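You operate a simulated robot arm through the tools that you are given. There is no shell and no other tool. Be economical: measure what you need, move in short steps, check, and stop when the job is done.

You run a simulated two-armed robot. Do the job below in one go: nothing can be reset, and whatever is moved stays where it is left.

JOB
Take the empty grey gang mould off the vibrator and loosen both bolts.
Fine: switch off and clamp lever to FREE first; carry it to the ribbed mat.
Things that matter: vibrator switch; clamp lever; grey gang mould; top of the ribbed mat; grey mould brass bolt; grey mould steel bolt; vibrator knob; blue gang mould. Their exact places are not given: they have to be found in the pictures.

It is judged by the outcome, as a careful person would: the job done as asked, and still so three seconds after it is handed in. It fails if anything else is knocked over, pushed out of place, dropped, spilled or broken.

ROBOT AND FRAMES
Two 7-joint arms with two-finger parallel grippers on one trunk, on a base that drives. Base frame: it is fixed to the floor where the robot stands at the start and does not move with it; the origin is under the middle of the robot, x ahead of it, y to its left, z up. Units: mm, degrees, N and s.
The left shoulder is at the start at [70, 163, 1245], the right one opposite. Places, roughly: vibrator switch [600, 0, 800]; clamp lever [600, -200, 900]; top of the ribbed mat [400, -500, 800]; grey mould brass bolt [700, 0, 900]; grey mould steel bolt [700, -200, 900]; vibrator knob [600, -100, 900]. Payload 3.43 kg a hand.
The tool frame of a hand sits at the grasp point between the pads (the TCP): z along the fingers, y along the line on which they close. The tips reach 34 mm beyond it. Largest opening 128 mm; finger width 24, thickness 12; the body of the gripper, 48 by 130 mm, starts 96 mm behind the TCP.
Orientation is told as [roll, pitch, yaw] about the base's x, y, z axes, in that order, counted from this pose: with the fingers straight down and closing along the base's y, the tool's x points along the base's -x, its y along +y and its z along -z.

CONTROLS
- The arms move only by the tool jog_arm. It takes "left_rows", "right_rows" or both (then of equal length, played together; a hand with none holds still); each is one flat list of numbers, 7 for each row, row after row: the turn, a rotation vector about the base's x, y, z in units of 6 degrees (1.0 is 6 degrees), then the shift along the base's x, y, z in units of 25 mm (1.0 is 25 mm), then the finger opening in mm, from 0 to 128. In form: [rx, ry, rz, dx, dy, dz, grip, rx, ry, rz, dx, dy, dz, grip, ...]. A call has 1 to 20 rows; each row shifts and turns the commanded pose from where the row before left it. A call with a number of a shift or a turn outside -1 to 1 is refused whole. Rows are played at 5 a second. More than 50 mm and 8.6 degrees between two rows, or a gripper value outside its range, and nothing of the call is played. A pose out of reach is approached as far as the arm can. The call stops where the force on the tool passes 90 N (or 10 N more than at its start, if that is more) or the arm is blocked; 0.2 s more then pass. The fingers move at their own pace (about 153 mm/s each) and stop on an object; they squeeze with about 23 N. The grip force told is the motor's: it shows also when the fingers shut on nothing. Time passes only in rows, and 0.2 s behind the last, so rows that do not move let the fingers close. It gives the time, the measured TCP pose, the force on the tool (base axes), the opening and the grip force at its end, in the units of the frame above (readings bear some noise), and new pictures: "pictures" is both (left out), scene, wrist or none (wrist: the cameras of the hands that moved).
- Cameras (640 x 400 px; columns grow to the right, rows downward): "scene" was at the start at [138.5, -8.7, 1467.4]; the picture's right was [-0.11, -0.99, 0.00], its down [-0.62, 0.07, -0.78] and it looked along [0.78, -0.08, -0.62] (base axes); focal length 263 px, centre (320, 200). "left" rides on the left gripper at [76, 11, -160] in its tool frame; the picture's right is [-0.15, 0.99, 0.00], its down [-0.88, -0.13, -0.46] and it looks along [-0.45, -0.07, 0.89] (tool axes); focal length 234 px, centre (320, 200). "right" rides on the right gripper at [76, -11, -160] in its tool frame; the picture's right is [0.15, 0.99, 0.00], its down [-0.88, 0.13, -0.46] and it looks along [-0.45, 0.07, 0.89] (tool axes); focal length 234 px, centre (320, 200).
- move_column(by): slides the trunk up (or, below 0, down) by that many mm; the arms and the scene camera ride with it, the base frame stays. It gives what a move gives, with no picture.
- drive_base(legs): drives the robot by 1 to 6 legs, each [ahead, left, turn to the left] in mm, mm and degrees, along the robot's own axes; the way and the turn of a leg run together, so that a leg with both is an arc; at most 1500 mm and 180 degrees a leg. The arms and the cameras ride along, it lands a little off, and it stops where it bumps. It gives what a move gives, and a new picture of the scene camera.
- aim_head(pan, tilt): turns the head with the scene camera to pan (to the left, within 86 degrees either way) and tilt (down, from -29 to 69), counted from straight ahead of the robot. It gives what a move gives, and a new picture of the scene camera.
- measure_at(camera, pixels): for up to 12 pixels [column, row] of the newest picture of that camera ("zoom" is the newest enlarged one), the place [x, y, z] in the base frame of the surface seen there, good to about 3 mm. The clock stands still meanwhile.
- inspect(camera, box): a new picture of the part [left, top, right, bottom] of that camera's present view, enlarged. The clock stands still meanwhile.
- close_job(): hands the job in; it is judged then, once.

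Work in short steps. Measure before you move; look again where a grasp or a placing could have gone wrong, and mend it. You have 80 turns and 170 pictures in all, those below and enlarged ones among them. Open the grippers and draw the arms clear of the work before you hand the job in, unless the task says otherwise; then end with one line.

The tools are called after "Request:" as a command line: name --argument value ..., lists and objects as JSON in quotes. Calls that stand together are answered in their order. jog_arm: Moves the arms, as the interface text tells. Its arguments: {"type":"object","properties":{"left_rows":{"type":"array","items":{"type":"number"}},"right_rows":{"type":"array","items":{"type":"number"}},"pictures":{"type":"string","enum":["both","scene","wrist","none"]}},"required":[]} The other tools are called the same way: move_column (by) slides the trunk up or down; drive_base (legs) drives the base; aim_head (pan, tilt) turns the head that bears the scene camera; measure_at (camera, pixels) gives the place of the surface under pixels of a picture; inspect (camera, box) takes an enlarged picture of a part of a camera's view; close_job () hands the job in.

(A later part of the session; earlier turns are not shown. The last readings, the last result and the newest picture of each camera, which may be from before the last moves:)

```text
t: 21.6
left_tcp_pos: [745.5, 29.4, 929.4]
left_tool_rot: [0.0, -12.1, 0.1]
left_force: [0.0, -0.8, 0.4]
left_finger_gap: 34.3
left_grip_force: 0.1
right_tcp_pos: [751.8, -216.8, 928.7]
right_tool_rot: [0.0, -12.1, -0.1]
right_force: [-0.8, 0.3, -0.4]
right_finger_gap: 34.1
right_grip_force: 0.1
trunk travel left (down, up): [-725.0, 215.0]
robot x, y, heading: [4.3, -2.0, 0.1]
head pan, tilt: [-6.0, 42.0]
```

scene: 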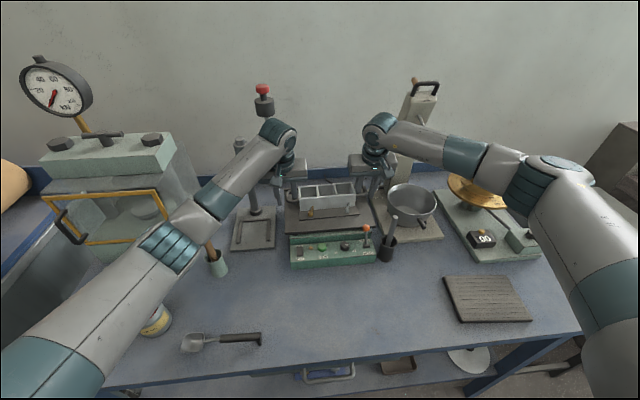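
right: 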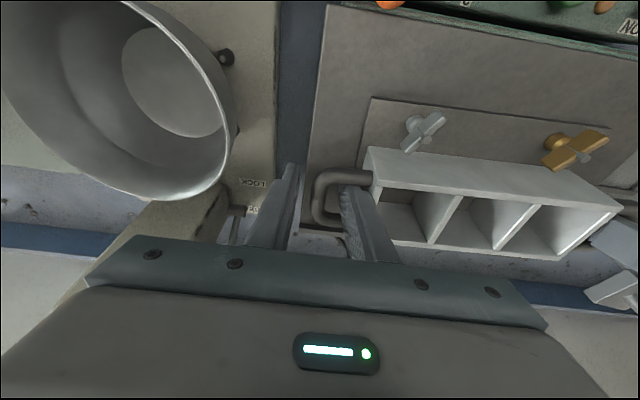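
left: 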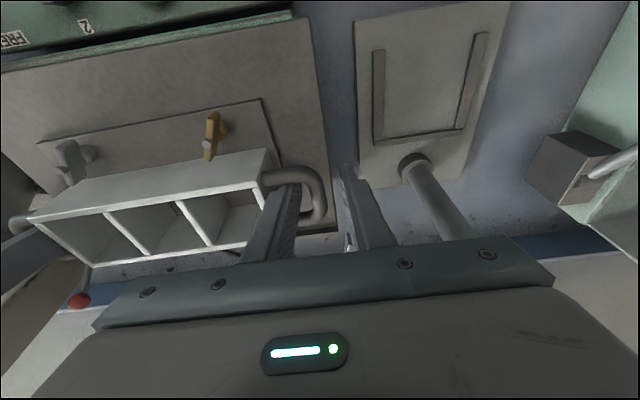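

No contact, bars sit between the fingers. Close both grips.

Request:
jog_arm --left_rows '[0, 0, 0, 0, 0, -0.06, 0, 0, 0, 0, 0, 0, 0, 0, 0, 0, 0, 0, 0, 0, 0]' --right_rows '[0, 0, 0, 0, 0, -0.06, 0, 0, 0, 0, 0, 0, 0, 0, 0, 0, 0, 0, 0, 0, 0]' --pictures "wrist"

```text
t: 22.4
left_tcp_pos: [746.6, 29.5, 928.9]
left_tool_rot: [-0.1, -12.3, 0.2]
left_force: [8.8, -4.5, 6.6]
left_finger_gap: 12.1
left_grip_force: 22.8
right_tcp_pos: [753.0, -216.2, 927.5]
right_tool_rot: [0.1, -12.2, 0.0]
right_force: [-1.3, 2.5, 10.3]
right_finger_gap: 12.3
right_grip_force: 23.0
trunk travel left (down, up): [-725.0, 215.0]
robot x, y, heading: [1.1, 3.9, -0.1]
head pan, tilt: [-6.0, 42.0]
```

right: 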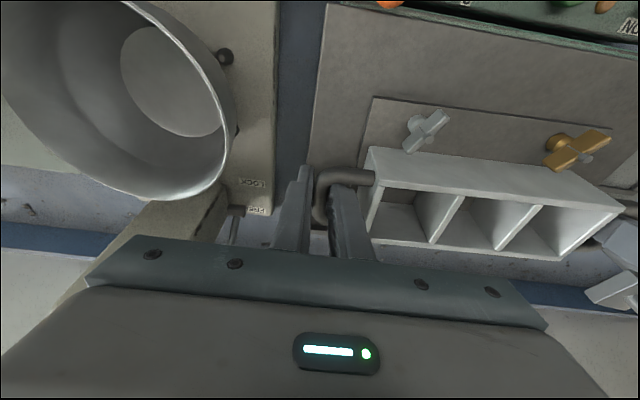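
left: 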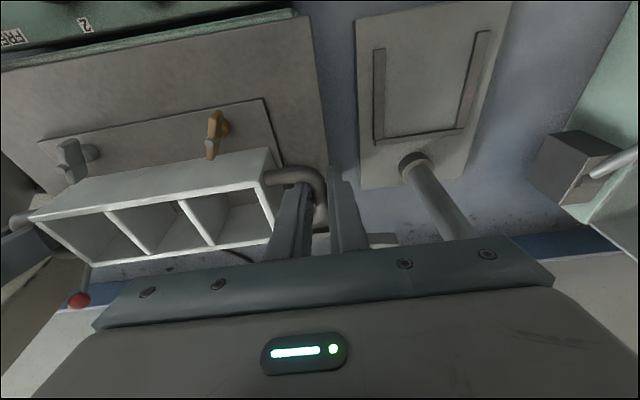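

Both hold 12 mm bars. I lift slightly (20 mm) with both arms to check that the mould comes free level.

Request:
jog_arm --left_rows '[0, 0, 0, 0, 0, 0.2, 0, 0, 0, 0, 0, 0, 0.2, 0, 0, 0, 0, 0, 0, 0.2, 0, 0, 0, 0, 0, 0, 0.2, 0]' --right_rows '[0, 0, 0, 0, 0, 0.2, 0, 0, 0, 0, 0, 0, 0.2, 0, 0, 0, 0, 0, 0, 0.2, 0, 0, 0, 0, 0, 0, 0.2, 0]' --pictures "none"

Request:
inspect --camera "scene" --box '[255, 150, 405, 260]'

```text
t: 23.4
left_tcp_pos: [747.6, 28.3, 946.0]
left_tool_rot: [0.0, -11.9, 0.1]
left_force: [5.5, -6.4, -5.1]
left_finger_gap: 12.0
left_grip_force: 23.3
right_tcp_pos: [752.4, -215.9, 942.9]
right_tool_rot: [0.1, -11.8, 0.1]
right_force: [-4.7, 6.4, -6.4]
right_finger_gap: 12.3
right_grip_force: 23.1
trunk travel left (down, up): [-725.0, 215.0]
robot x, y, heading: [-3.1, -4.9, -0.1]
head pan, tilt: [-6.0, 42.0]
```

```text
3.64 times, centred on (330, 205) of scene
```

zoom: 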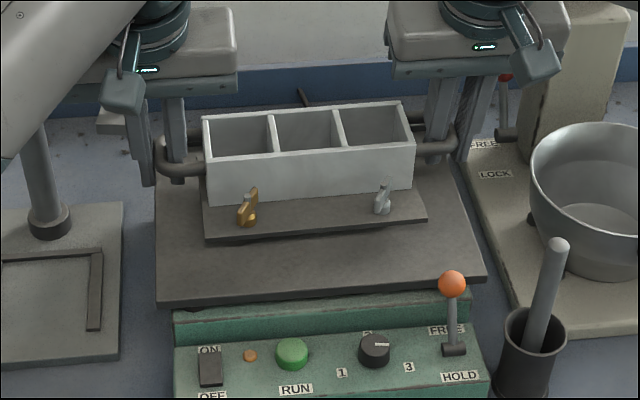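

It lifts clean and level (≈12 N total). I raise it 120 mm with the trunk.

Request:
move_column --by 125

Request:
inspect --camera "scene" --box '[0, 0, 640, 400]'

```text
t: 24.9
left_tcp_pos: [748.0, 29.2, 1070.4]
left_tool_rot: [-0.1, -11.9, 0.1]
left_force: [5.4, -7.1, -6.1]
left_finger_gap: 11.9
left_grip_force: 23.5
right_tcp_pos: [754.3, -216.8, 1069.2]
right_tool_rot: [0.1, -11.9, 0.0]
right_force: [-4.6, 7.3, -6.8]
right_finger_gap: 12.2
right_grip_force: 22.9
trunk travel left (down, up): [-850.0, 90.0]
robot x, y, heading: [1.0, -0.3, 0.0]
head pan, tilt: [-6.0, 42.0]
```

```text
1.00 times, centred on (320, 200) of scene
```

zoom: 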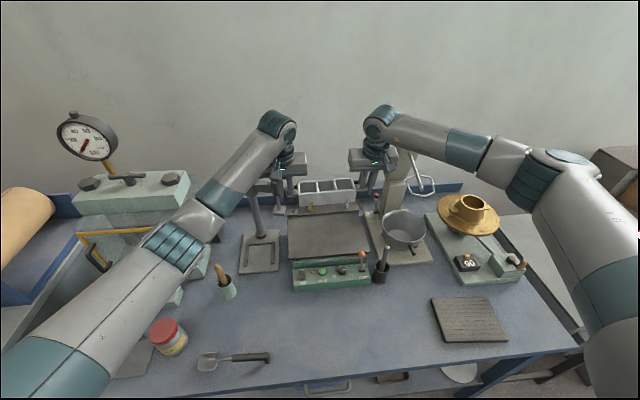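

Clear of everything. I drive back 306 mm, then right 377 mm, to bring the mould above the mat.

Request:
drive_base --legs '[[-306, 0, 0], [0, -377, 0]]'

```text
t: 29.0
left_tcp_pos: [443.1, -351.7, 1069.9]
left_tool_rot: [-0.2, -12.0, 0.1]
left_force: [5.2, -8.7, -6.2]
left_finger_gap: 12.0
left_grip_force: 23.5
right_tcp_pos: [449.0, -596.9, 1068.6]
right_tool_rot: [0.0, -11.8, 0.0]
right_force: [-5.6, 10.4, -5.2]
right_finger_gap: 12.1
right_grip_force: 23.4
trunk travel left (down, up): [-850.0, 90.0]
robot x, y, heading: [-305.1, -380.2, -0.1]
head pan, tilt: [-6.0, 42.0]
```

scene: 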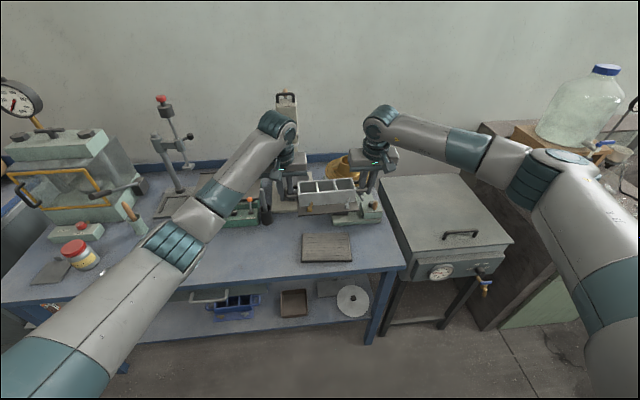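

The mould is over the mat. I measure mat corners and mould plate from here for the final offset.

Request:
inspect --camera "scene" --box '[260, 160, 400, 280]'

Request:
measure_at --camera "scene" --pixels '[[304, 237], [349, 235], [303, 260], [352, 259], [300, 213], [358, 209], [300, 195], [354, 190], [353, 180], [299, 184]]'

```text
3.33 times, centred on (330, 220) of scene
```

zoom: 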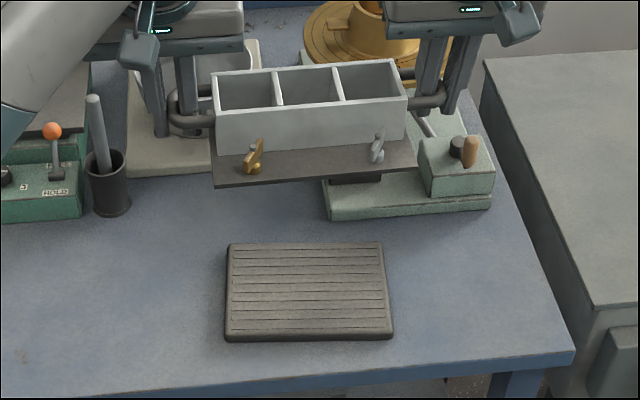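

```text
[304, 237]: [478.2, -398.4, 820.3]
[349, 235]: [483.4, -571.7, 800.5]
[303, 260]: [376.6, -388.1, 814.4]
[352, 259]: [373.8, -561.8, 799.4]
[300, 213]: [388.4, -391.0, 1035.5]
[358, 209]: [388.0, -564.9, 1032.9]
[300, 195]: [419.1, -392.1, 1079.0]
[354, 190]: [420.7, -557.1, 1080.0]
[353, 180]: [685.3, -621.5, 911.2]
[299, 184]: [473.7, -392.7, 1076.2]
```

Plate centre ≈ (430,-476) vs mat centre (430,-471): good. I lower 190 mm with the trunk.

Request:
move_column --by -188

Request:
inspect --camera "scene" --box '[240, 130, 420, 280]'

```text
t: 31.1
left_tcp_pos: [443.4, -352.2, 884.2]
left_tool_rot: [0.0, -11.8, 0.0]
left_force: [4.6, -1.1, -6.0]
left_finger_gap: 12.3
left_grip_force: 23.2
right_tcp_pos: [447.4, -598.3, 881.4]
right_tool_rot: [0.0, -11.9, -0.1]
right_force: [-4.6, 1.4, -6.1]
right_finger_gap: 12.0
right_grip_force: 23.0
trunk travel left (down, up): [-662.0, 278.0]
robot x, y, heading: [-305.1, -380.2, -0.1]
head pan, tilt: [-6.0, 42.0]
```

```text
2.67 times, centred on (330, 205) of scene
```

zoom: 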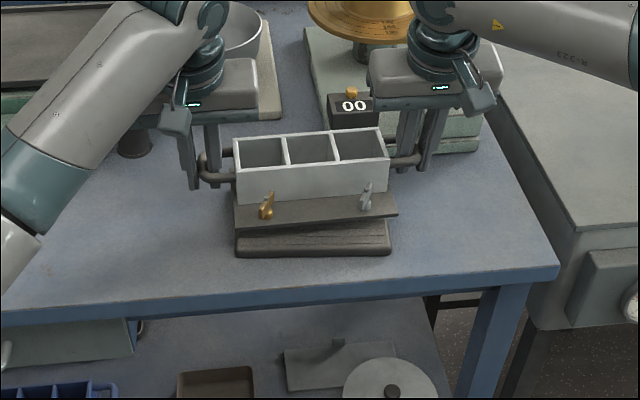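

Aligned over the mat. I shift 4 mm left and lower slowly with both arms, watching the force.

Request:
jog_arm --left_rows '[0, 0, 0, 0, 0.1, -0.2, 0, 0, 0, 0, 0, 0.08, -0.2, 0, 0, 0, 0, 0, 0, -0.2, 0, 0, 0, 0, 0, 0, -0.12, 0, 0, 0, 0, 0, 0, -0.08, 0]' --right_rows '[0, 0, 0, 0, 0.1, -0.2, 0, 0, 0, 0, 0, 0.08, -0.2, 0, 0, 0, 0, 0, 0, -0.2, 0, 0, 0, 0, 0, 0, -0.12, 0, 0, 0, 0, 0, 0, -0.08, 0]' --pictures "none"

Request:
inspect --camera "scene" --box '[280, 160, 390, 240]'

```text
t: 32.3
left_tcp_pos: [441.5, -346.9, 863.5]
left_tool_rot: [0.0, -11.9, 0.0]
left_force: [4.3, -2.4, -6.1]
left_finger_gap: 12.3
left_grip_force: 23.0
right_tcp_pos: [447.6, -591.9, 861.5]
right_tool_rot: [0.1, -11.8, -0.1]
right_force: [-4.3, 2.4, -6.4]
right_finger_gap: 12.4
right_grip_force: 22.7
trunk travel left (down, up): [-662.0, 278.0]
robot x, y, heading: [-306.2, -380.4, -0.4]
head pan, tilt: [-6.0, 42.0]
```

```text
5.00 times, centred on (335, 200) of scene
```

zoom: 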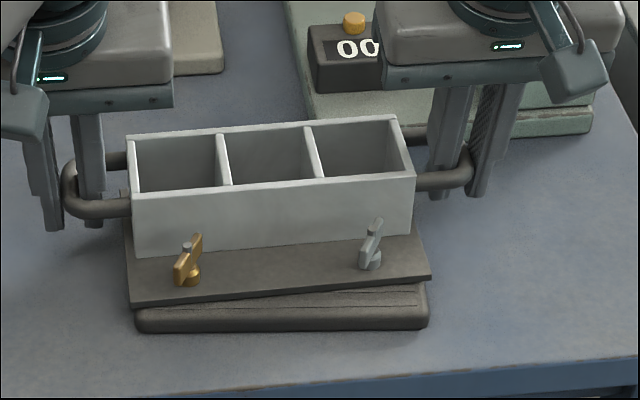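

Still hanging just above. I yaw the mould 6° clockwise to line it up with the mat, both hands together, before setting down.

Request:
jog_arm --left_rows '[0, 0, -0.2, 0.102, 0, 0, 0, 0, 0, -0.2, 0.102, 0, 0, 0, 0, 0, -0.2, 0.102, 0, 0, 0, 0, 0, -0.2, 0.102, 0, 0, 0, 0, 0, -0.2, 0.102, 0, 0, 0]' --right_rows '[0, 0, -0.2, -0.102, 0, 0, 0, 0, 0, -0.2, -0.102, 0, 0, 0, 0, 0, -0.2, -0.102, 0, 0, 0, 0, 0, -0.2, -0.102, 0, 0, 0, 0, 0, -0.2, -0.102, 0, 0, 0]' --pictures "none"

Request:
inspect --camera "scene" --box '[280, 160, 390, 240]'

Request:
measure_at --camera "zoom" --pixels '[[135, 300], [428, 278], [140, 322], [424, 322], [280, 285], [280, 320]]'

```text
t: 33.5
left_tcp_pos: [456.2, -348.0, 863.3]
left_tool_rot: [-0.1, -11.9, -5.9]
left_force: [4.6, -3.8, -5.7]
left_finger_gap: 12.2
left_grip_force: 23.8
right_tcp_pos: [434.3, -593.6, 862.4]
right_tool_rot: [0.1, -11.9, -6.1]
right_force: [-5.2, 3.2, -5.6]
right_finger_gap: 12.3
right_grip_force: 23.8
trunk travel left (down, up): [-662.0, 278.0]
robot x, y, heading: [-308.4, -381.1, -0.5]
head pan, tilt: [-6.0, 42.0]
```

```text
5.00 times, centred on (335, 200) of scene
```

zoom: 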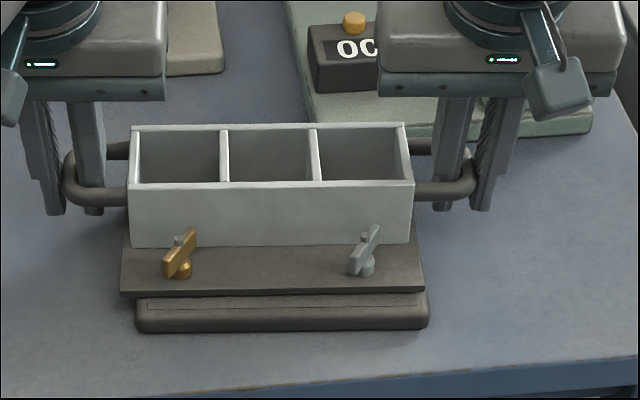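

```text
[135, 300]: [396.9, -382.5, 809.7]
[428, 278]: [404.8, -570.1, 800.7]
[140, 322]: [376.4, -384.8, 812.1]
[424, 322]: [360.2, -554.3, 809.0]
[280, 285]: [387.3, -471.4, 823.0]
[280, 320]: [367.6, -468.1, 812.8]
```

Parallel now. I nudge −8 mm in x and −5 mm in y to centre, then lower in small steps.

Request:
jog_arm --left_rows '[0, 0, 0, -0.16, -0.1, 0, 0, 0, 0, 0, -0.16, -0.1, 0, 0, 0, 0, 0, 0, 0, -0.08, 0, 0, 0, 0, 0, 0, -0.08, 0, 0, 0, 0, 0, 0, -0.08, 0]' --right_rows '[0, 0, 0, -0.16, -0.1, 0, 0, 0, 0, 0, -0.16, -0.1, 0, 0, 0, 0, 0, 0, 0, -0.08, 0, 0, 0, 0, 0, 0, -0.08, 0, 0, 0, 0, 0, 0, -0.08, 0]' --pictures "none"

```text
t: 34.7
left_tcp_pos: [446.3, -352.2, 860.2]
left_tool_rot: [-0.1, -12.2, -6.1]
left_force: [8.2, -6.1, 6.6]
left_finger_gap: 12.2
left_grip_force: 22.9
right_tcp_pos: [426.7, -597.3, 858.1]
right_tool_rot: [0.1, -12.2, -6.1]
right_force: [-1.8, 5.0, 9.8]
right_finger_gap: 12.3
right_grip_force: 22.6
trunk travel left (down, up): [-662.0, 278.0]
robot x, y, heading: [-305.5, -376.7, -0.1]
head pan, tilt: [-6.0, 42.0]
```

The forces reversed: it rests on the mat. I ease up 1 mm, open to 34 mm and look.

Request:
jog_arm --left_rows '[0, 0, 0, 0, 0, 0.05, 12, 0, 0, 0, 0, 0, 0, 34, 0, 0, 0, 0, 0, 0, 34]' --right_rows '[0, 0, 0, 0, 0, 0.05, 12, 0, 0, 0, 0, 0, 0, 34, 0, 0, 0, 0, 0, 0, 34]'

Request:
inspect --camera "scene" --box '[280, 160, 390, 240]'

```text
t: 35.5
left_tcp_pos: [446.3, -352.6, 858.5]
left_tool_rot: [0.0, -12.0, -6.1]
left_force: [1.9, -0.4, 0.3]
left_finger_gap: 33.6
left_grip_force: 0.0
right_tcp_pos: [425.2, -598.4, 857.6]
right_tool_rot: [0.0, -11.9, -6.1]
right_force: [0.1, -0.5, 0.3]
right_finger_gap: 34.0
right_grip_force: 0.2
trunk travel left (down, up): [-662.0, 278.0]
robot x, y, heading: [-309.3, -378.8, -0.1]
head pan, tilt: [-6.0, 42.0]
```

scene: 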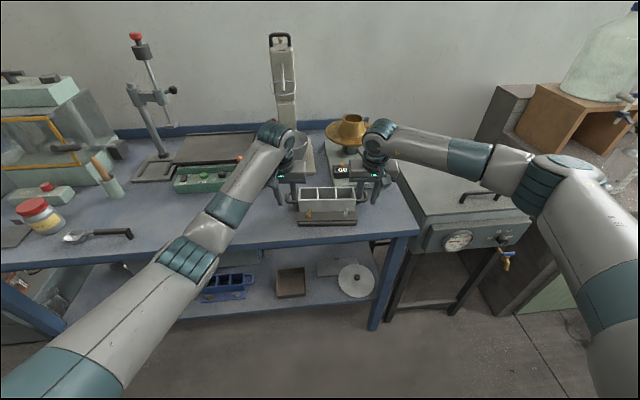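
right: 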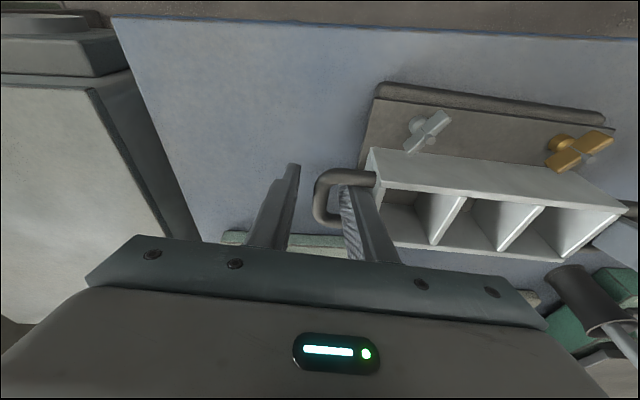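
left: 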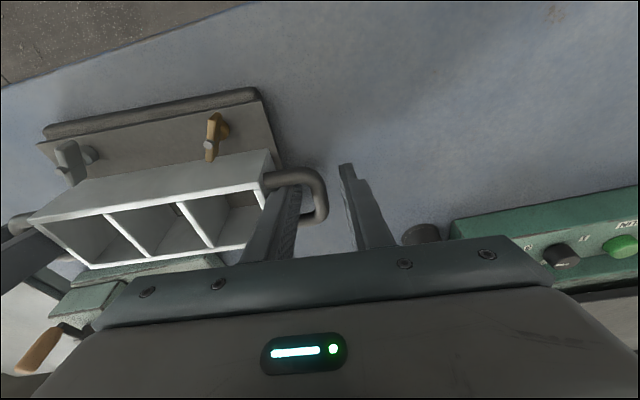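

```text
5.00 times, centred on (335, 200) of scene
```

zoom: 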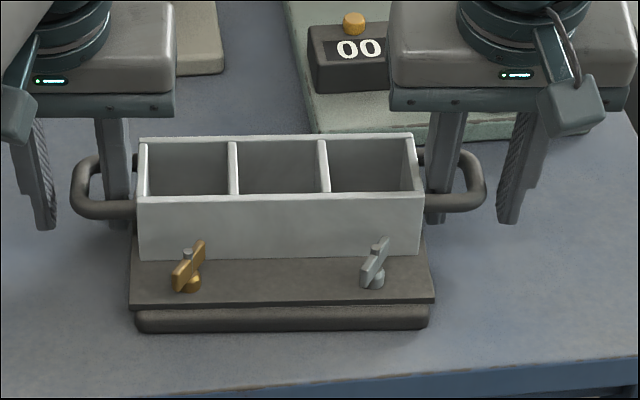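

Mould sits flat on the mat. I raise both hands straight up and study the bolts.

Request:
jog_arm --left_rows '[0, 0, 0, 0, 0, 0.5, 34, 0, 0, 0, 0, 0, 1, 34, 0, 0, 0, 0, 0, 1, 34, 0, 0, 0, 0, 0.5, 1, 34, 0, 0, 0, 0, 0.8, 1, 34, 0, 0, 0, 0, 1, 1, 34, 0, 0, 0, 0, 1, 1, 34]' --right_rows '[0, 0, 0, 0, 0, 0.5, 34, 0, 0, 0, 0, 0, 1, 34, 0, 0, 0, 0, 0, 1, 34, 0, 0, 0, 0, -0.5, 1, 34, 0, 0, 0, 0, -0.8, 1, 34, 0, 0, 0, 0, -1, 1, 34, 0, 0, 0, 0, -1, 1, 34]' --pictures "wrist"

Request:
inspect --camera "scene" --box '[300, 190, 370, 235]'

Request:
inspect --camera "left" --box '[20, 80, 260, 220]'

```text
t: 37.1
left_tcp_pos: [445.0, -267.9, 1022.4]
left_tool_rot: [0.0, -12.0, -6.1]
left_force: [-0.1, 0.2, -0.3]
left_finger_gap: 34.1
left_grip_force: 0.1
right_tcp_pos: [424.4, -679.5, 1022.9]
right_tool_rot: [0.1, -12.1, -6.1]
right_force: [-1.0, -0.7, 0.0]
right_finger_gap: 34.1
right_grip_force: 0.0
trunk travel left (down, up): [-662.0, 278.0]
robot x, y, heading: [-307.2, -381.1, 0.0]
head pan, tilt: [-6.0, 42.0]
```

right: 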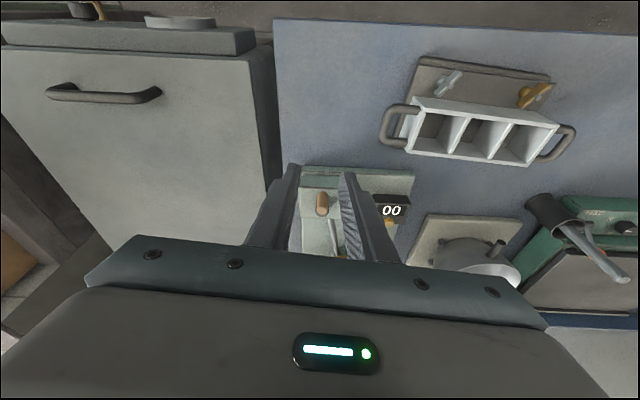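
left: 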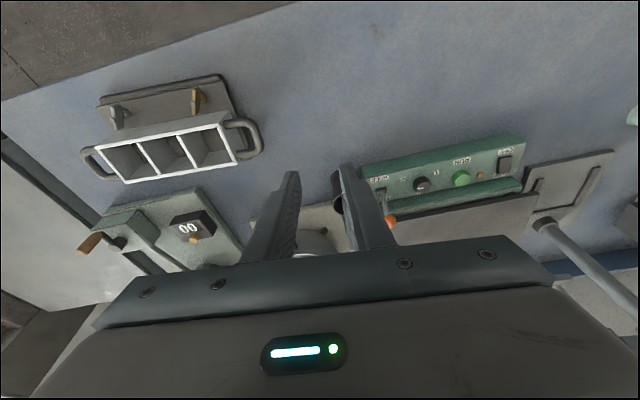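

```text
8.89 times, centred on (335, 212) of scene
```

zoom: 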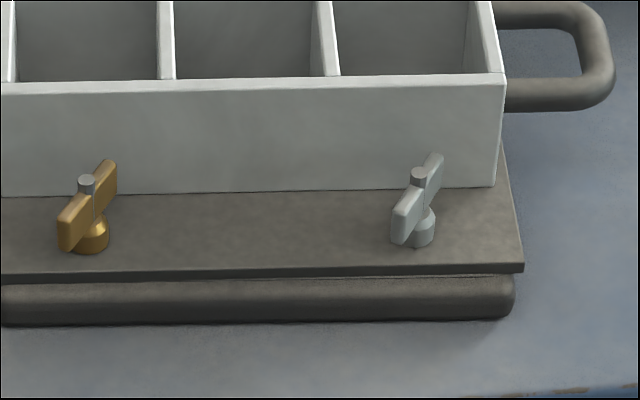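

```text
2.67 times, centred on (140, 150) of left
```

zoom: 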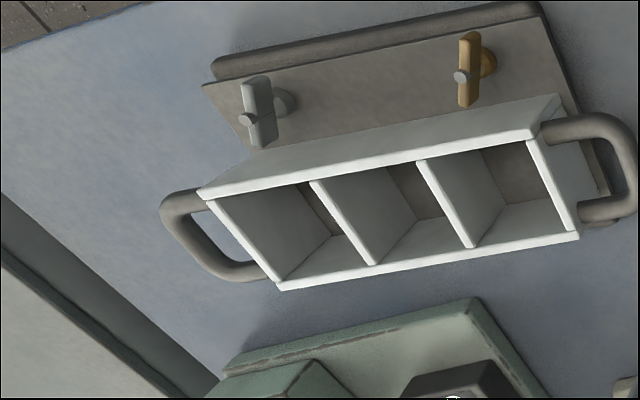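

Both bolts are wing nuts on upright studs, bars pointing roughly away from me. I measure their bars from the scene close-up.

Request:
inspect --camera "scene" --box '[300, 190, 370, 235]'

Request:
measure_at --camera "zoom" --pixels '[[86, 178], [65, 220], [110, 165], [78, 212], [98, 240], [100, 180], [418, 172], [398, 213], [436, 158], [425, 232], [410, 208], [250, 240]]'

Request:
measure_at --camera "left" --pixels '[[192, 94], [198, 92], [195, 115], [118, 105], [115, 118], [124, 126], [193, 109], [112, 121]]'

```text
8.89 times, centred on (335, 212) of scene
```

zoom: 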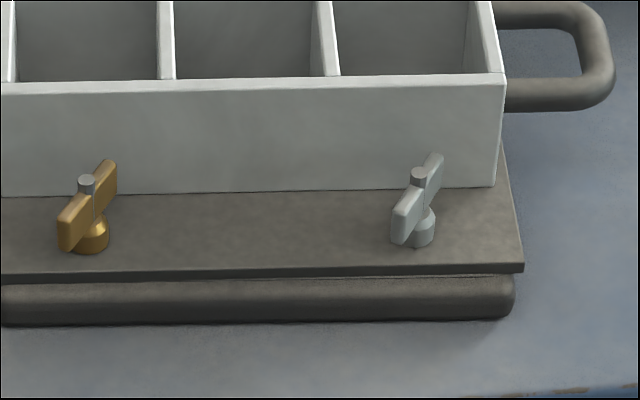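

```text
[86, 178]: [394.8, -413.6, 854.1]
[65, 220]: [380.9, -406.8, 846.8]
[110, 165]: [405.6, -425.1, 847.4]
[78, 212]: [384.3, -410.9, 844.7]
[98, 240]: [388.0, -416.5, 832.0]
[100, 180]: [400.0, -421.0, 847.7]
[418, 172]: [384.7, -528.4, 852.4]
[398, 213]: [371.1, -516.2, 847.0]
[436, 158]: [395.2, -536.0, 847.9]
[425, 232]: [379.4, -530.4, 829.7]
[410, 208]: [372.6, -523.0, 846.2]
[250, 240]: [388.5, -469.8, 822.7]
```

```text
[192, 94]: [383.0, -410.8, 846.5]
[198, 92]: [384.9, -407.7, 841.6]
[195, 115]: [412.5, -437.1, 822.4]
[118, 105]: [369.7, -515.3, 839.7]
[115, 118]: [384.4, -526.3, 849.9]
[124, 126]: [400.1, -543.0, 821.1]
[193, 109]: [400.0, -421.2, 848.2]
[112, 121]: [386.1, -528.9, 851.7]
```

Brass bar: centre (394,-415), direction ≈ −36°, top z 848; steel: centre (384,-527), ≈ −39°. I straighten the left hand, yaw it −36° and bring it above the brass wing.

Request:
jog_arm --left_rows '[0, 0, 1, -0.202, -0.59, -0.25, 30, 0, 1, 0, -0.202, -0.59, -0.25, 30, 0, 1, 0, -0.202, -0.59, -0.25, 30, 0, 0, -1, -0.202, -0.59, -0.25, 30, 0, 0, -1, -0.202, -0.59, -0.25, 30, 0, 0, -1, -0.202, -0.59, -0.25, 30, 0, 0, -1, -0.202, -0.59, -0.25, 30, 0, 0, -1, -0.202, -0.59, -0.25, 30, 0, 0, -1, -0.202, -0.59, -0.25, 30, 0, 0, 0, -0.202, -0.59, -0.25, 30]'

Request:
inspect --camera "scene" --box '[280, 150, 390, 240]'

```text
t: 39.3
left_tcp_pos: [394.8, -418.8, 960.3]
left_tool_rot: [0.0, 0.1, -36.1]
left_force: [0.0, -1.0, -0.4]
left_finger_gap: 30.2
left_grip_force: 0.1
right_tcp_pos: [425.5, -680.6, 1021.5]
right_tool_rot: [0.0, -12.0, -6.0]
right_force: [0.5, 0.0, -0.2]
right_finger_gap: 34.0
right_grip_force: 0.1
trunk travel left (down, up): [-662.0, 278.0]
robot x, y, heading: [-304.9, -380.0, 0.2]
head pan, tilt: [-6.0, 42.0]
```

scene: 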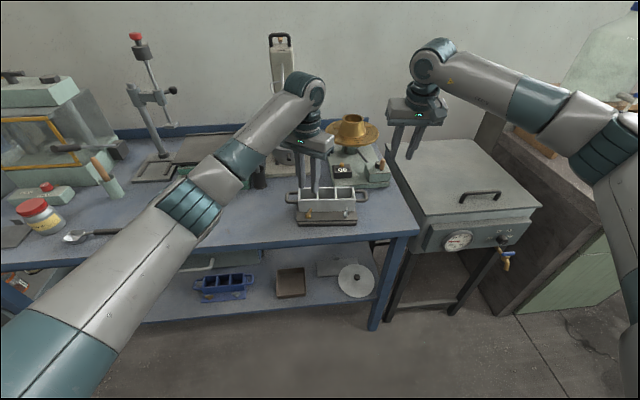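
left: 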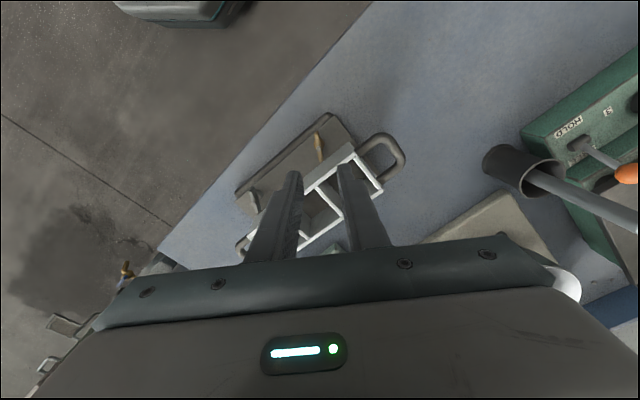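

```text
4.44 times, centred on (335, 195) of scene
```

zoom: 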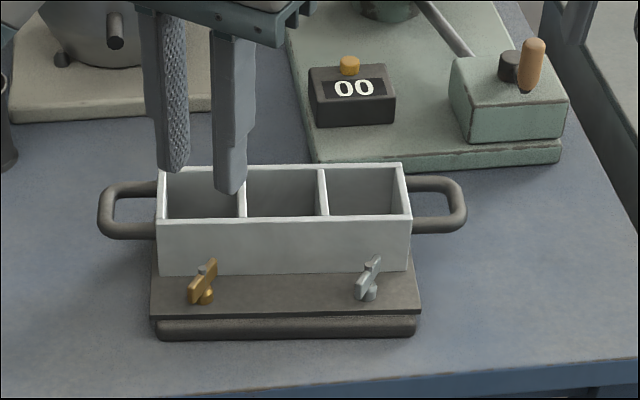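

The brass wing (320,147 in the left view) lies along the fingers' width. I measure it from this view for fine centring.

Request:
inspect --camera "left" --box '[280, 110, 370, 180]'

Request:
measure_at --camera "left" --pixels '[[317, 136], [320, 147], [321, 156], [319, 150], [314, 132]]'

```text
5.71 times, centred on (325, 145) of left
```

zoom: 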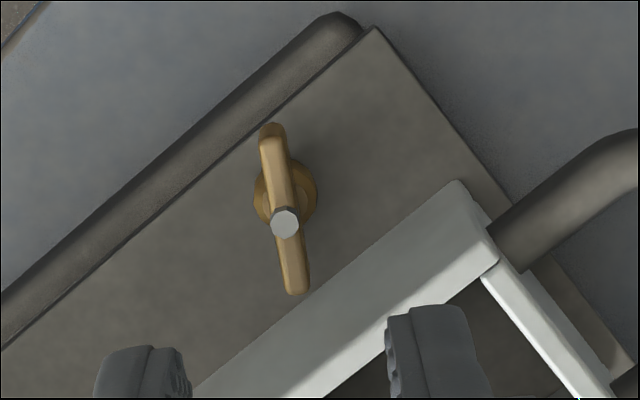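

```text
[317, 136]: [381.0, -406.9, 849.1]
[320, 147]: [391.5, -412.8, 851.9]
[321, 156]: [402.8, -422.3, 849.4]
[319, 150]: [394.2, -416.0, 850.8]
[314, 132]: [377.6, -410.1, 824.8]
```

Stud at (393.5,-415.5). I descend to TCP z≈873 (tips just above the hub), nudging +3 mm in y.

Request:
jog_arm --left_rows '[0, 0, 0, -0.04, 0.12, -1, 30, 0, 0, 0, 0, 0, -1, 30, 0, 0, 0, 0, 0, -1, 30, 0, 0, 0, 0, 0, -0.48, 30, 0, 0, 0, 0, 0, 0, 30]'

Request:
inspect --camera "scene" --box '[290, 170, 380, 240]'

Request:
inspect --camera "left" --box '[250, 90, 410, 220]'

```text
t: 40.2
left_tcp_pos: [395.3, -414.0, 905.8]
left_tool_rot: [0.7, -2.4, -36.1]
left_force: [-27.8, 13.4, 55.8]
left_finger_gap: 26.3
left_grip_force: 0.1
right_tcp_pos: [419.6, -675.2, 1026.5]
right_tool_rot: [0.0, -12.3, -5.9]
right_force: [0.5, 1.5, -0.2]
right_finger_gap: 34.1
right_grip_force: 0.0
trunk travel left (down, up): [-662.0, 278.0]
robot x, y, heading: [-305.4, -381.5, 0.2]
head pan, tilt: [-6.0, 42.0]
stopped in row 4 (left hand): the force on the tool passed its limit (the readings are from after the stop); the commanded pose is now the measured one
```

scene: 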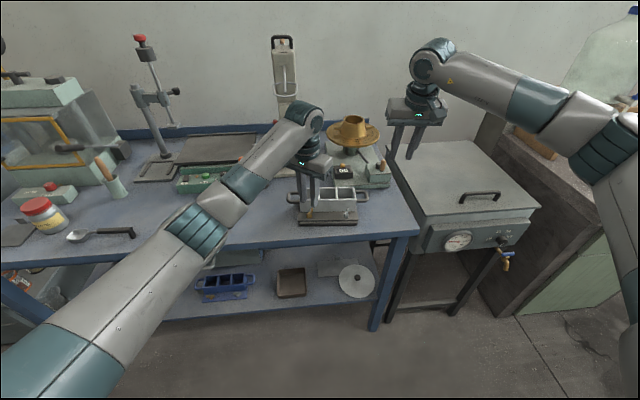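
left: 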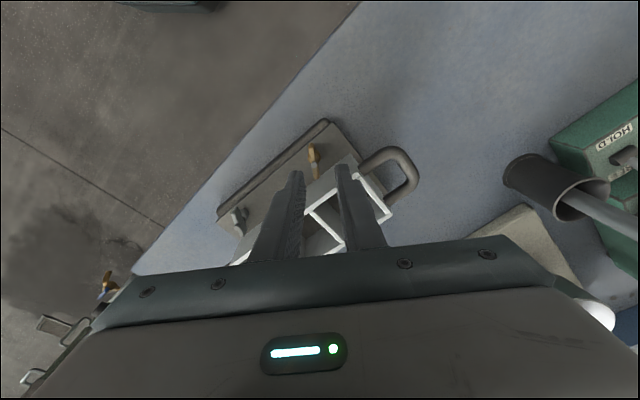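

```text
5.71 times, centred on (335, 205) of scene
```

zoom: 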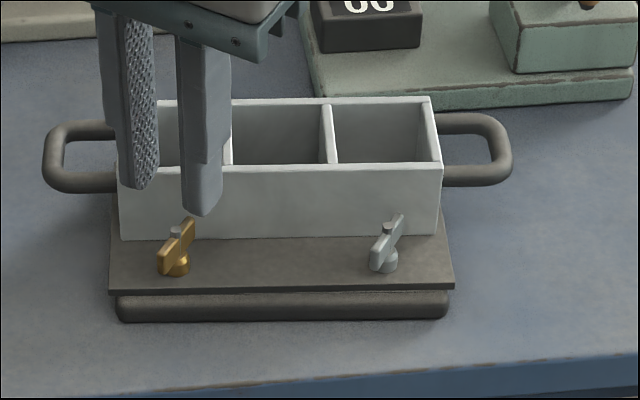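

```text
3.08 times, centred on (330, 155) of left
```

zoom: 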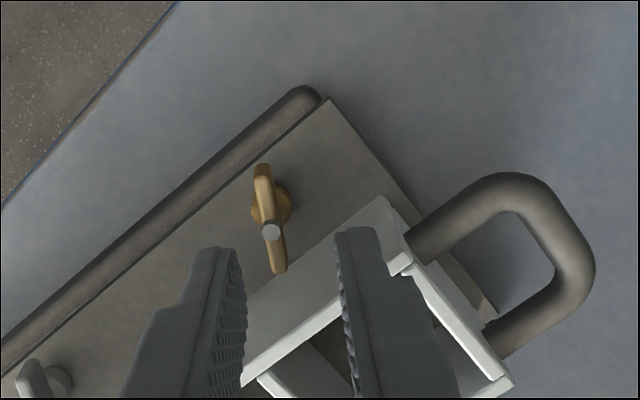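

The left finger caught the wall top (tip 872): the opening was too wide. I lift, straighten the small tilt, narrow to 16 mm, then check whether the mould moved.

Request:
jog_arm --left_rows '[0, 0, 0, 0, 0, 0.8, 30, 0.14, 0.39, 0, 0, 0, 1, 16, 0, 0, 0, 0, 0, 0.4, 16, 0, 0, 0, 0, 0, 0, 16]' --pictures "none"

Request:
inspect --camera "scene" --box '[290, 170, 380, 240]'

Request:
measure_at --camera "zoom" --pixels '[[178, 227], [163, 262], [192, 222], [390, 222], [376, 258], [402, 218], [125, 172], [436, 166], [115, 288], [450, 284]]'

Request:
inspect --camera "left" --box '[250, 100, 390, 200]'

Request:
measure_at --camera "zoom" --pixels '[[309, 200], [320, 200], [300, 200], [290, 180]]'

```text
t: 41.2
left_tcp_pos: [400.4, -416.0, 948.6]
left_tool_rot: [-0.1, 0.8, -36.1]
left_force: [-0.3, 0.1, 0.7]
left_finger_gap: 15.9
left_grip_force: 0.1
right_tcp_pos: [425.9, -680.3, 1021.0]
right_tool_rot: [0.2, -12.0, -6.0]
right_force: [-0.8, -0.5, -1.2]
right_finger_gap: 33.9
right_grip_force: 0.0
trunk travel left (down, up): [-662.0, 278.0]
robot x, y, heading: [-302.6, -382.2, -0.2]
head pan, tilt: [-6.0, 42.0]
```

```text
5.71 times, centred on (335, 205) of scene
```

zoom: 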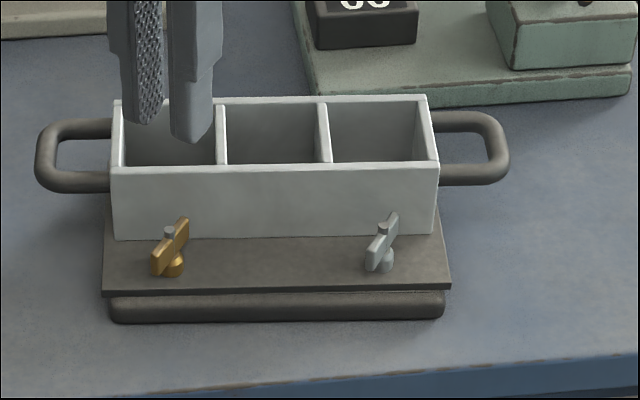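

```text
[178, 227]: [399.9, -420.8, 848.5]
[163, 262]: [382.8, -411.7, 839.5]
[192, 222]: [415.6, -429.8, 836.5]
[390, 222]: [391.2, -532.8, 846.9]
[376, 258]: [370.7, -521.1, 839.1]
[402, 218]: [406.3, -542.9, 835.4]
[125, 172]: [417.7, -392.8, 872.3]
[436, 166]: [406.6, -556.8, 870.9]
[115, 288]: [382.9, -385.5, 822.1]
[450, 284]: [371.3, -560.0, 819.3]
```

```text
4.00 times, centred on (320, 150) of left
```

zoom: 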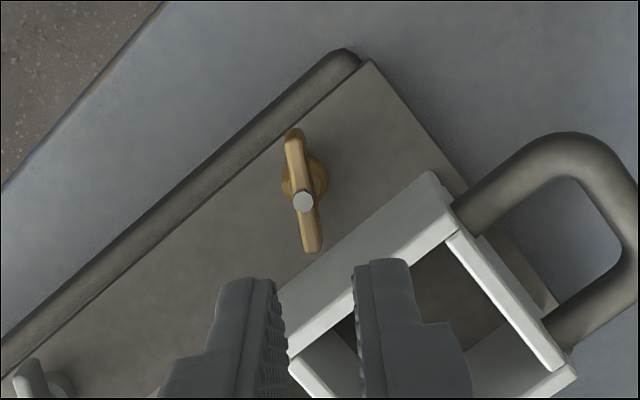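

```text
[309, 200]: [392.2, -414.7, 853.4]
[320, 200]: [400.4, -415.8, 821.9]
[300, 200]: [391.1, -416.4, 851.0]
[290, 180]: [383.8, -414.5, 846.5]
```

Stud is at (392,-415.5) and the wall face only ~24 mm beyond. I'll grip the wing's near half instead: TCP (386,-411), opening 16, which leaves ~10 mm to the wall. Shift and lower to z≈890 first.

Request:
jog_arm --left_rows '[0, -0.1, 0, -0.29, 0.1, 0, 16, 0, 0, 0, -0.29, 0.11, -0.4, 16, 0, 0, 0, 0, 0, -1, 16, 0, 0, 0, 0, 0, -0.94, 16, 0, 0, 0, 0, 0, 0, 16]'

Request:
inspect --camera "scene" --box '[290, 180, 360, 235]'

Request:
inspect --camera "left" --box '[260, 110, 380, 200]'

```text
t: 42.4
left_tcp_pos: [386.0, -411.7, 891.6]
left_tool_rot: [0.2, 0.2, -36.1]
left_force: [0.5, 0.6, 0.6]
left_finger_gap: 15.8
left_grip_force: 0.1
right_tcp_pos: [424.4, -680.2, 1020.9]
right_tool_rot: [0.1, -12.0, -6.1]
right_force: [-0.6, -0.1, 0.6]
right_finger_gap: 33.9
right_grip_force: 0.1
trunk travel left (down, up): [-662.0, 278.0]
robot x, y, heading: [-303.6, -381.0, -0.1]
head pan, tilt: [-6.0, 42.0]
```

scene: 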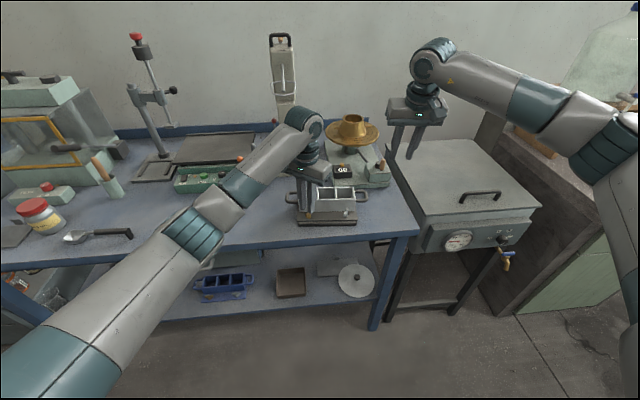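
left: 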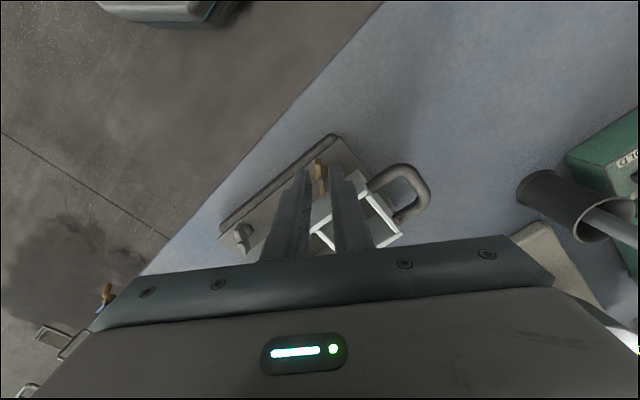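

```text
7.27 times, centred on (325, 208) of scene
```

zoom: 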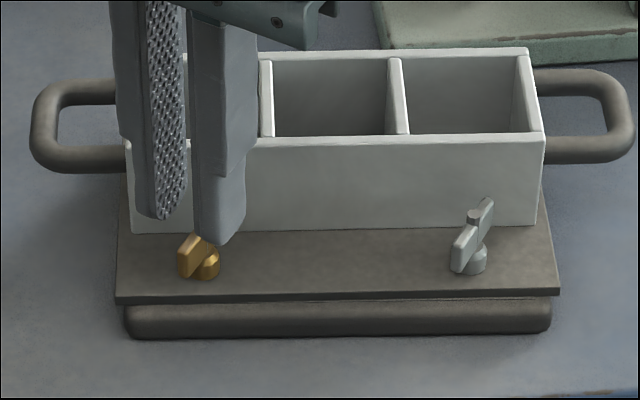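

```text
4.44 times, centred on (320, 155) of left
```

zoom: 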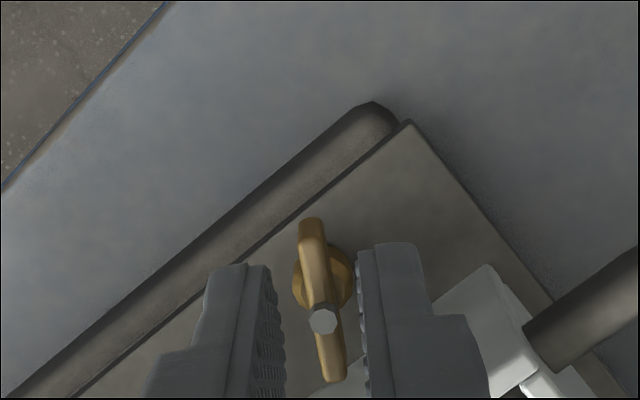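

The wing lies between the fingers. I lower to z≈873 and close.

Request:
jog_arm --left_rows '[0, 0, 0, 0, 0, -0.4, 16, 0, 0, 0, 0, 0, -0.35, 16, 0, 0, 0, 0, 0, 0, 0, 0, 0, 0, 0, 0, 0, 0]' --pictures "none"

Request:
inspect --camera "left" --box '[260, 110, 380, 200]'

Request:
inspect --camera "scene" --box '[290, 180, 360, 235]'

```text
t: 43.4
left_tcp_pos: [386.1, -412.7, 871.5]
left_tool_rot: [0.1, 0.2, -36.1]
left_force: [0.2, -1.3, 2.8]
left_finger_gap: 5.1
left_grip_force: 23.1
right_tcp_pos: [425.9, -679.4, 1021.0]
right_tool_rot: [0.1, -11.9, -6.2]
right_force: [-0.3, -0.9, 0.7]
right_finger_gap: 34.0
right_grip_force: 0.0
trunk travel left (down, up): [-662.0, 278.0]
robot x, y, heading: [-305.2, -383.2, 0.2]
head pan, tilt: [-6.0, 42.0]
```

```text
4.44 times, centred on (320, 155) of left
```

zoom: 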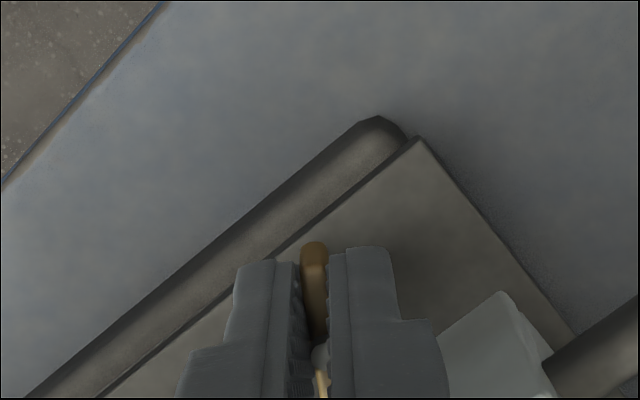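

```text
7.27 times, centred on (325, 208) of scene
```

zoom: 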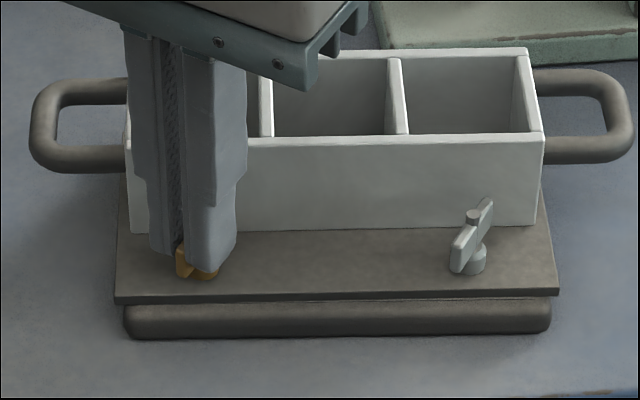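

Wing gripped (5 mm). I turn 30° counter-clockwise about the stud first and check that the mould stays still.

Request:
jog_arm --left_rows '[0, 0, 1, -0.0187, -0.0278, 0, 0, 0, 0, 1, -0.0157, -0.0296, 0, 0, 0, 0, 1, -0.0126, -0.0311, 0, 0, 0, 0, 1, -0.0092, -0.0322, 0, 0, 0, 0, 1, -0.0058, -0.033, 0, 0]' --pictures "none"

Request:
inspect --camera "scene" --box '[290, 180, 360, 235]'

```text
t: 44.6
left_tcp_pos: [384.9, -415.4, 872.2]
left_tool_rot: [0.2, 0.1, -6.0]
left_force: [4.3, 0.8, 7.0]
left_finger_gap: 5.5
left_grip_force: 23.0
right_tcp_pos: [425.9, -678.6, 1020.5]
right_tool_rot: [0.2, -12.0, -6.1]
right_force: [0.2, -0.3, 0.5]
right_finger_gap: 34.0
right_grip_force: 0.1
trunk travel left (down, up): [-662.0, 278.0]
robot x, y, heading: [-306.2, -383.3, -0.1]
head pan, tilt: [-6.0, 42.0]
```

```text
7.27 times, centred on (325, 208) of scene
```

zoom: 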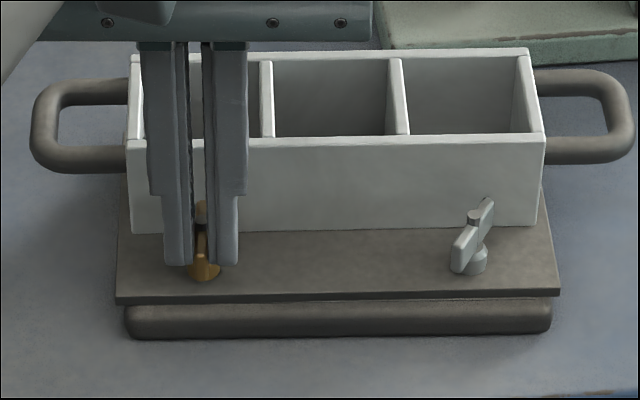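

The wing turned, mould unmoved, low forces. I continue 60° more.

Request:
jog_arm --left_rows '[0, 0, 1, -0.0023, -0.0334, 0.01, 0, 0, 0, 1, 0.0012, -0.0335, 0.01, 0, 0, 0, 1, 0.0047, -0.0332, 0.01, 0, 0, 0, 1, 0.0081, -0.0325, 0.01, 0, 0, 0, 1, 0.0115, -0.0315, 0.01, 0, 0, 0, 1, 0.0147, -0.0301, 0.01, 0, 0, 0, 1, 0.0178, -0.0284, 0.01, 0, 0, 0, 1, 0.0206, -0.0264, 0.01, 0, 0, 0, 1, 0.0233, -0.0241, 0.01, 0, 0, 0, 1, 0.0257, -0.0215, 0.01, 0]' --pictures "none"

Request:
inspect --camera "scene" --box '[290, 180, 360, 235]'

```text
t: 46.8
left_tcp_pos: [386.6, -422.3, 873.6]
left_tool_rot: [0.2, 0.2, 53.9]
left_force: [-1.4, 3.5, -0.6]
left_finger_gap: 5.5
left_grip_force: 23.1
right_tcp_pos: [425.6, -679.8, 1021.2]
right_tool_rot: [0.2, -12.0, -6.1]
right_force: [0.4, -0.2, 0.3]
right_finger_gap: 34.0
right_grip_force: 0.1
trunk travel left (down, up): [-662.0, 278.0]
robot x, y, heading: [-301.0, -377.9, -0.1]
head pan, tilt: [-6.0, 42.0]
```

```text
7.27 times, centred on (325, 208) of scene
```

zoom: 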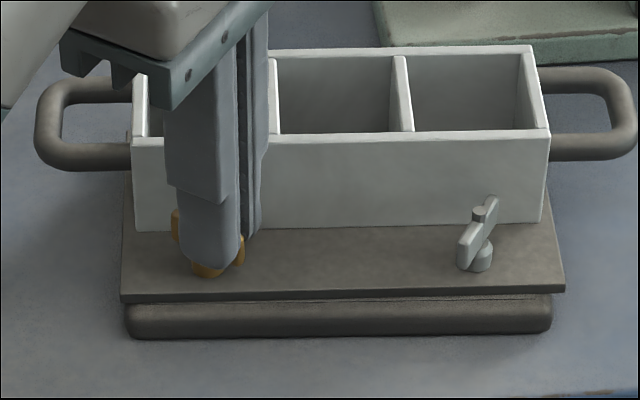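

Wing now turned 90°. The mould has moved only ~2 mm. I open, lift and check the brass wing.

Request:
jog_arm --left_rows '[0, 0, 0, 0, 0, 0, 16, 0, 0, 0, 0, 0, 0, 16, 0, 0, 0, 0, 0, 1, 16, 0, 0, 0, 0, 0, 1, 16, 0, 0, 0, 0, 0, 1, 16, 0, 0, -1, 0, 0.8, 1, 16, 0, 0, -1, 0, 1, 0, 16, 0, 0, -1, 0, 1, 0, 16, 0, 0, -1, 0, 1, 0, 16]' --pictures "none"

Request:
inspect --camera "scene" --box '[290, 180, 370, 240]'

Request:
measure_at --camera "zoom" --pixels '[[440, 202], [424, 240], [452, 194], [130, 295], [520, 288], [150, 160], [510, 140]]'

```text
t: 48.8
left_tcp_pos: [387.6, -326.4, 974.0]
left_tool_rot: [0.1, 0.2, 29.8]
left_force: [-0.1, -0.7, 0.2]
left_finger_gap: 16.1
left_grip_force: 0.0
right_tcp_pos: [425.4, -678.3, 1021.6]
right_tool_rot: [0.0, -12.0, -6.0]
right_force: [-0.2, 0.2, 0.2]
right_finger_gap: 34.0
right_grip_force: 0.0
trunk travel left (down, up): [-662.0, 278.0]
robot x, y, heading: [-306.0, -381.1, -0.2]
head pan, tilt: [-6.0, 42.0]
```

```text
6.67 times, centred on (330, 210) of scene
```

zoom: 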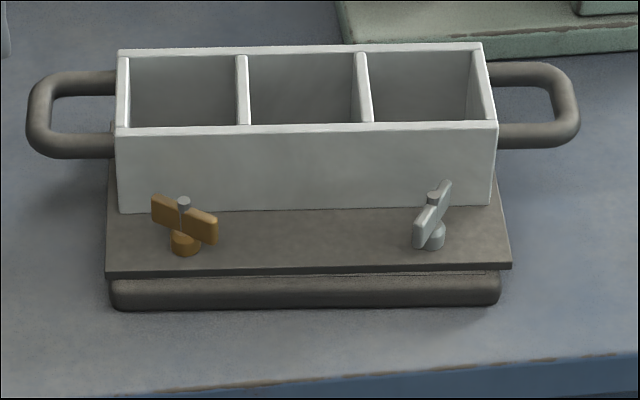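

```text
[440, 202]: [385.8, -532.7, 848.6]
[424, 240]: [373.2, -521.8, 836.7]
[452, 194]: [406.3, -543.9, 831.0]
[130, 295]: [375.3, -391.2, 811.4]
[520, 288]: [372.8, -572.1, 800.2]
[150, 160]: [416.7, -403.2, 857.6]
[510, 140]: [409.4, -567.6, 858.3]
```

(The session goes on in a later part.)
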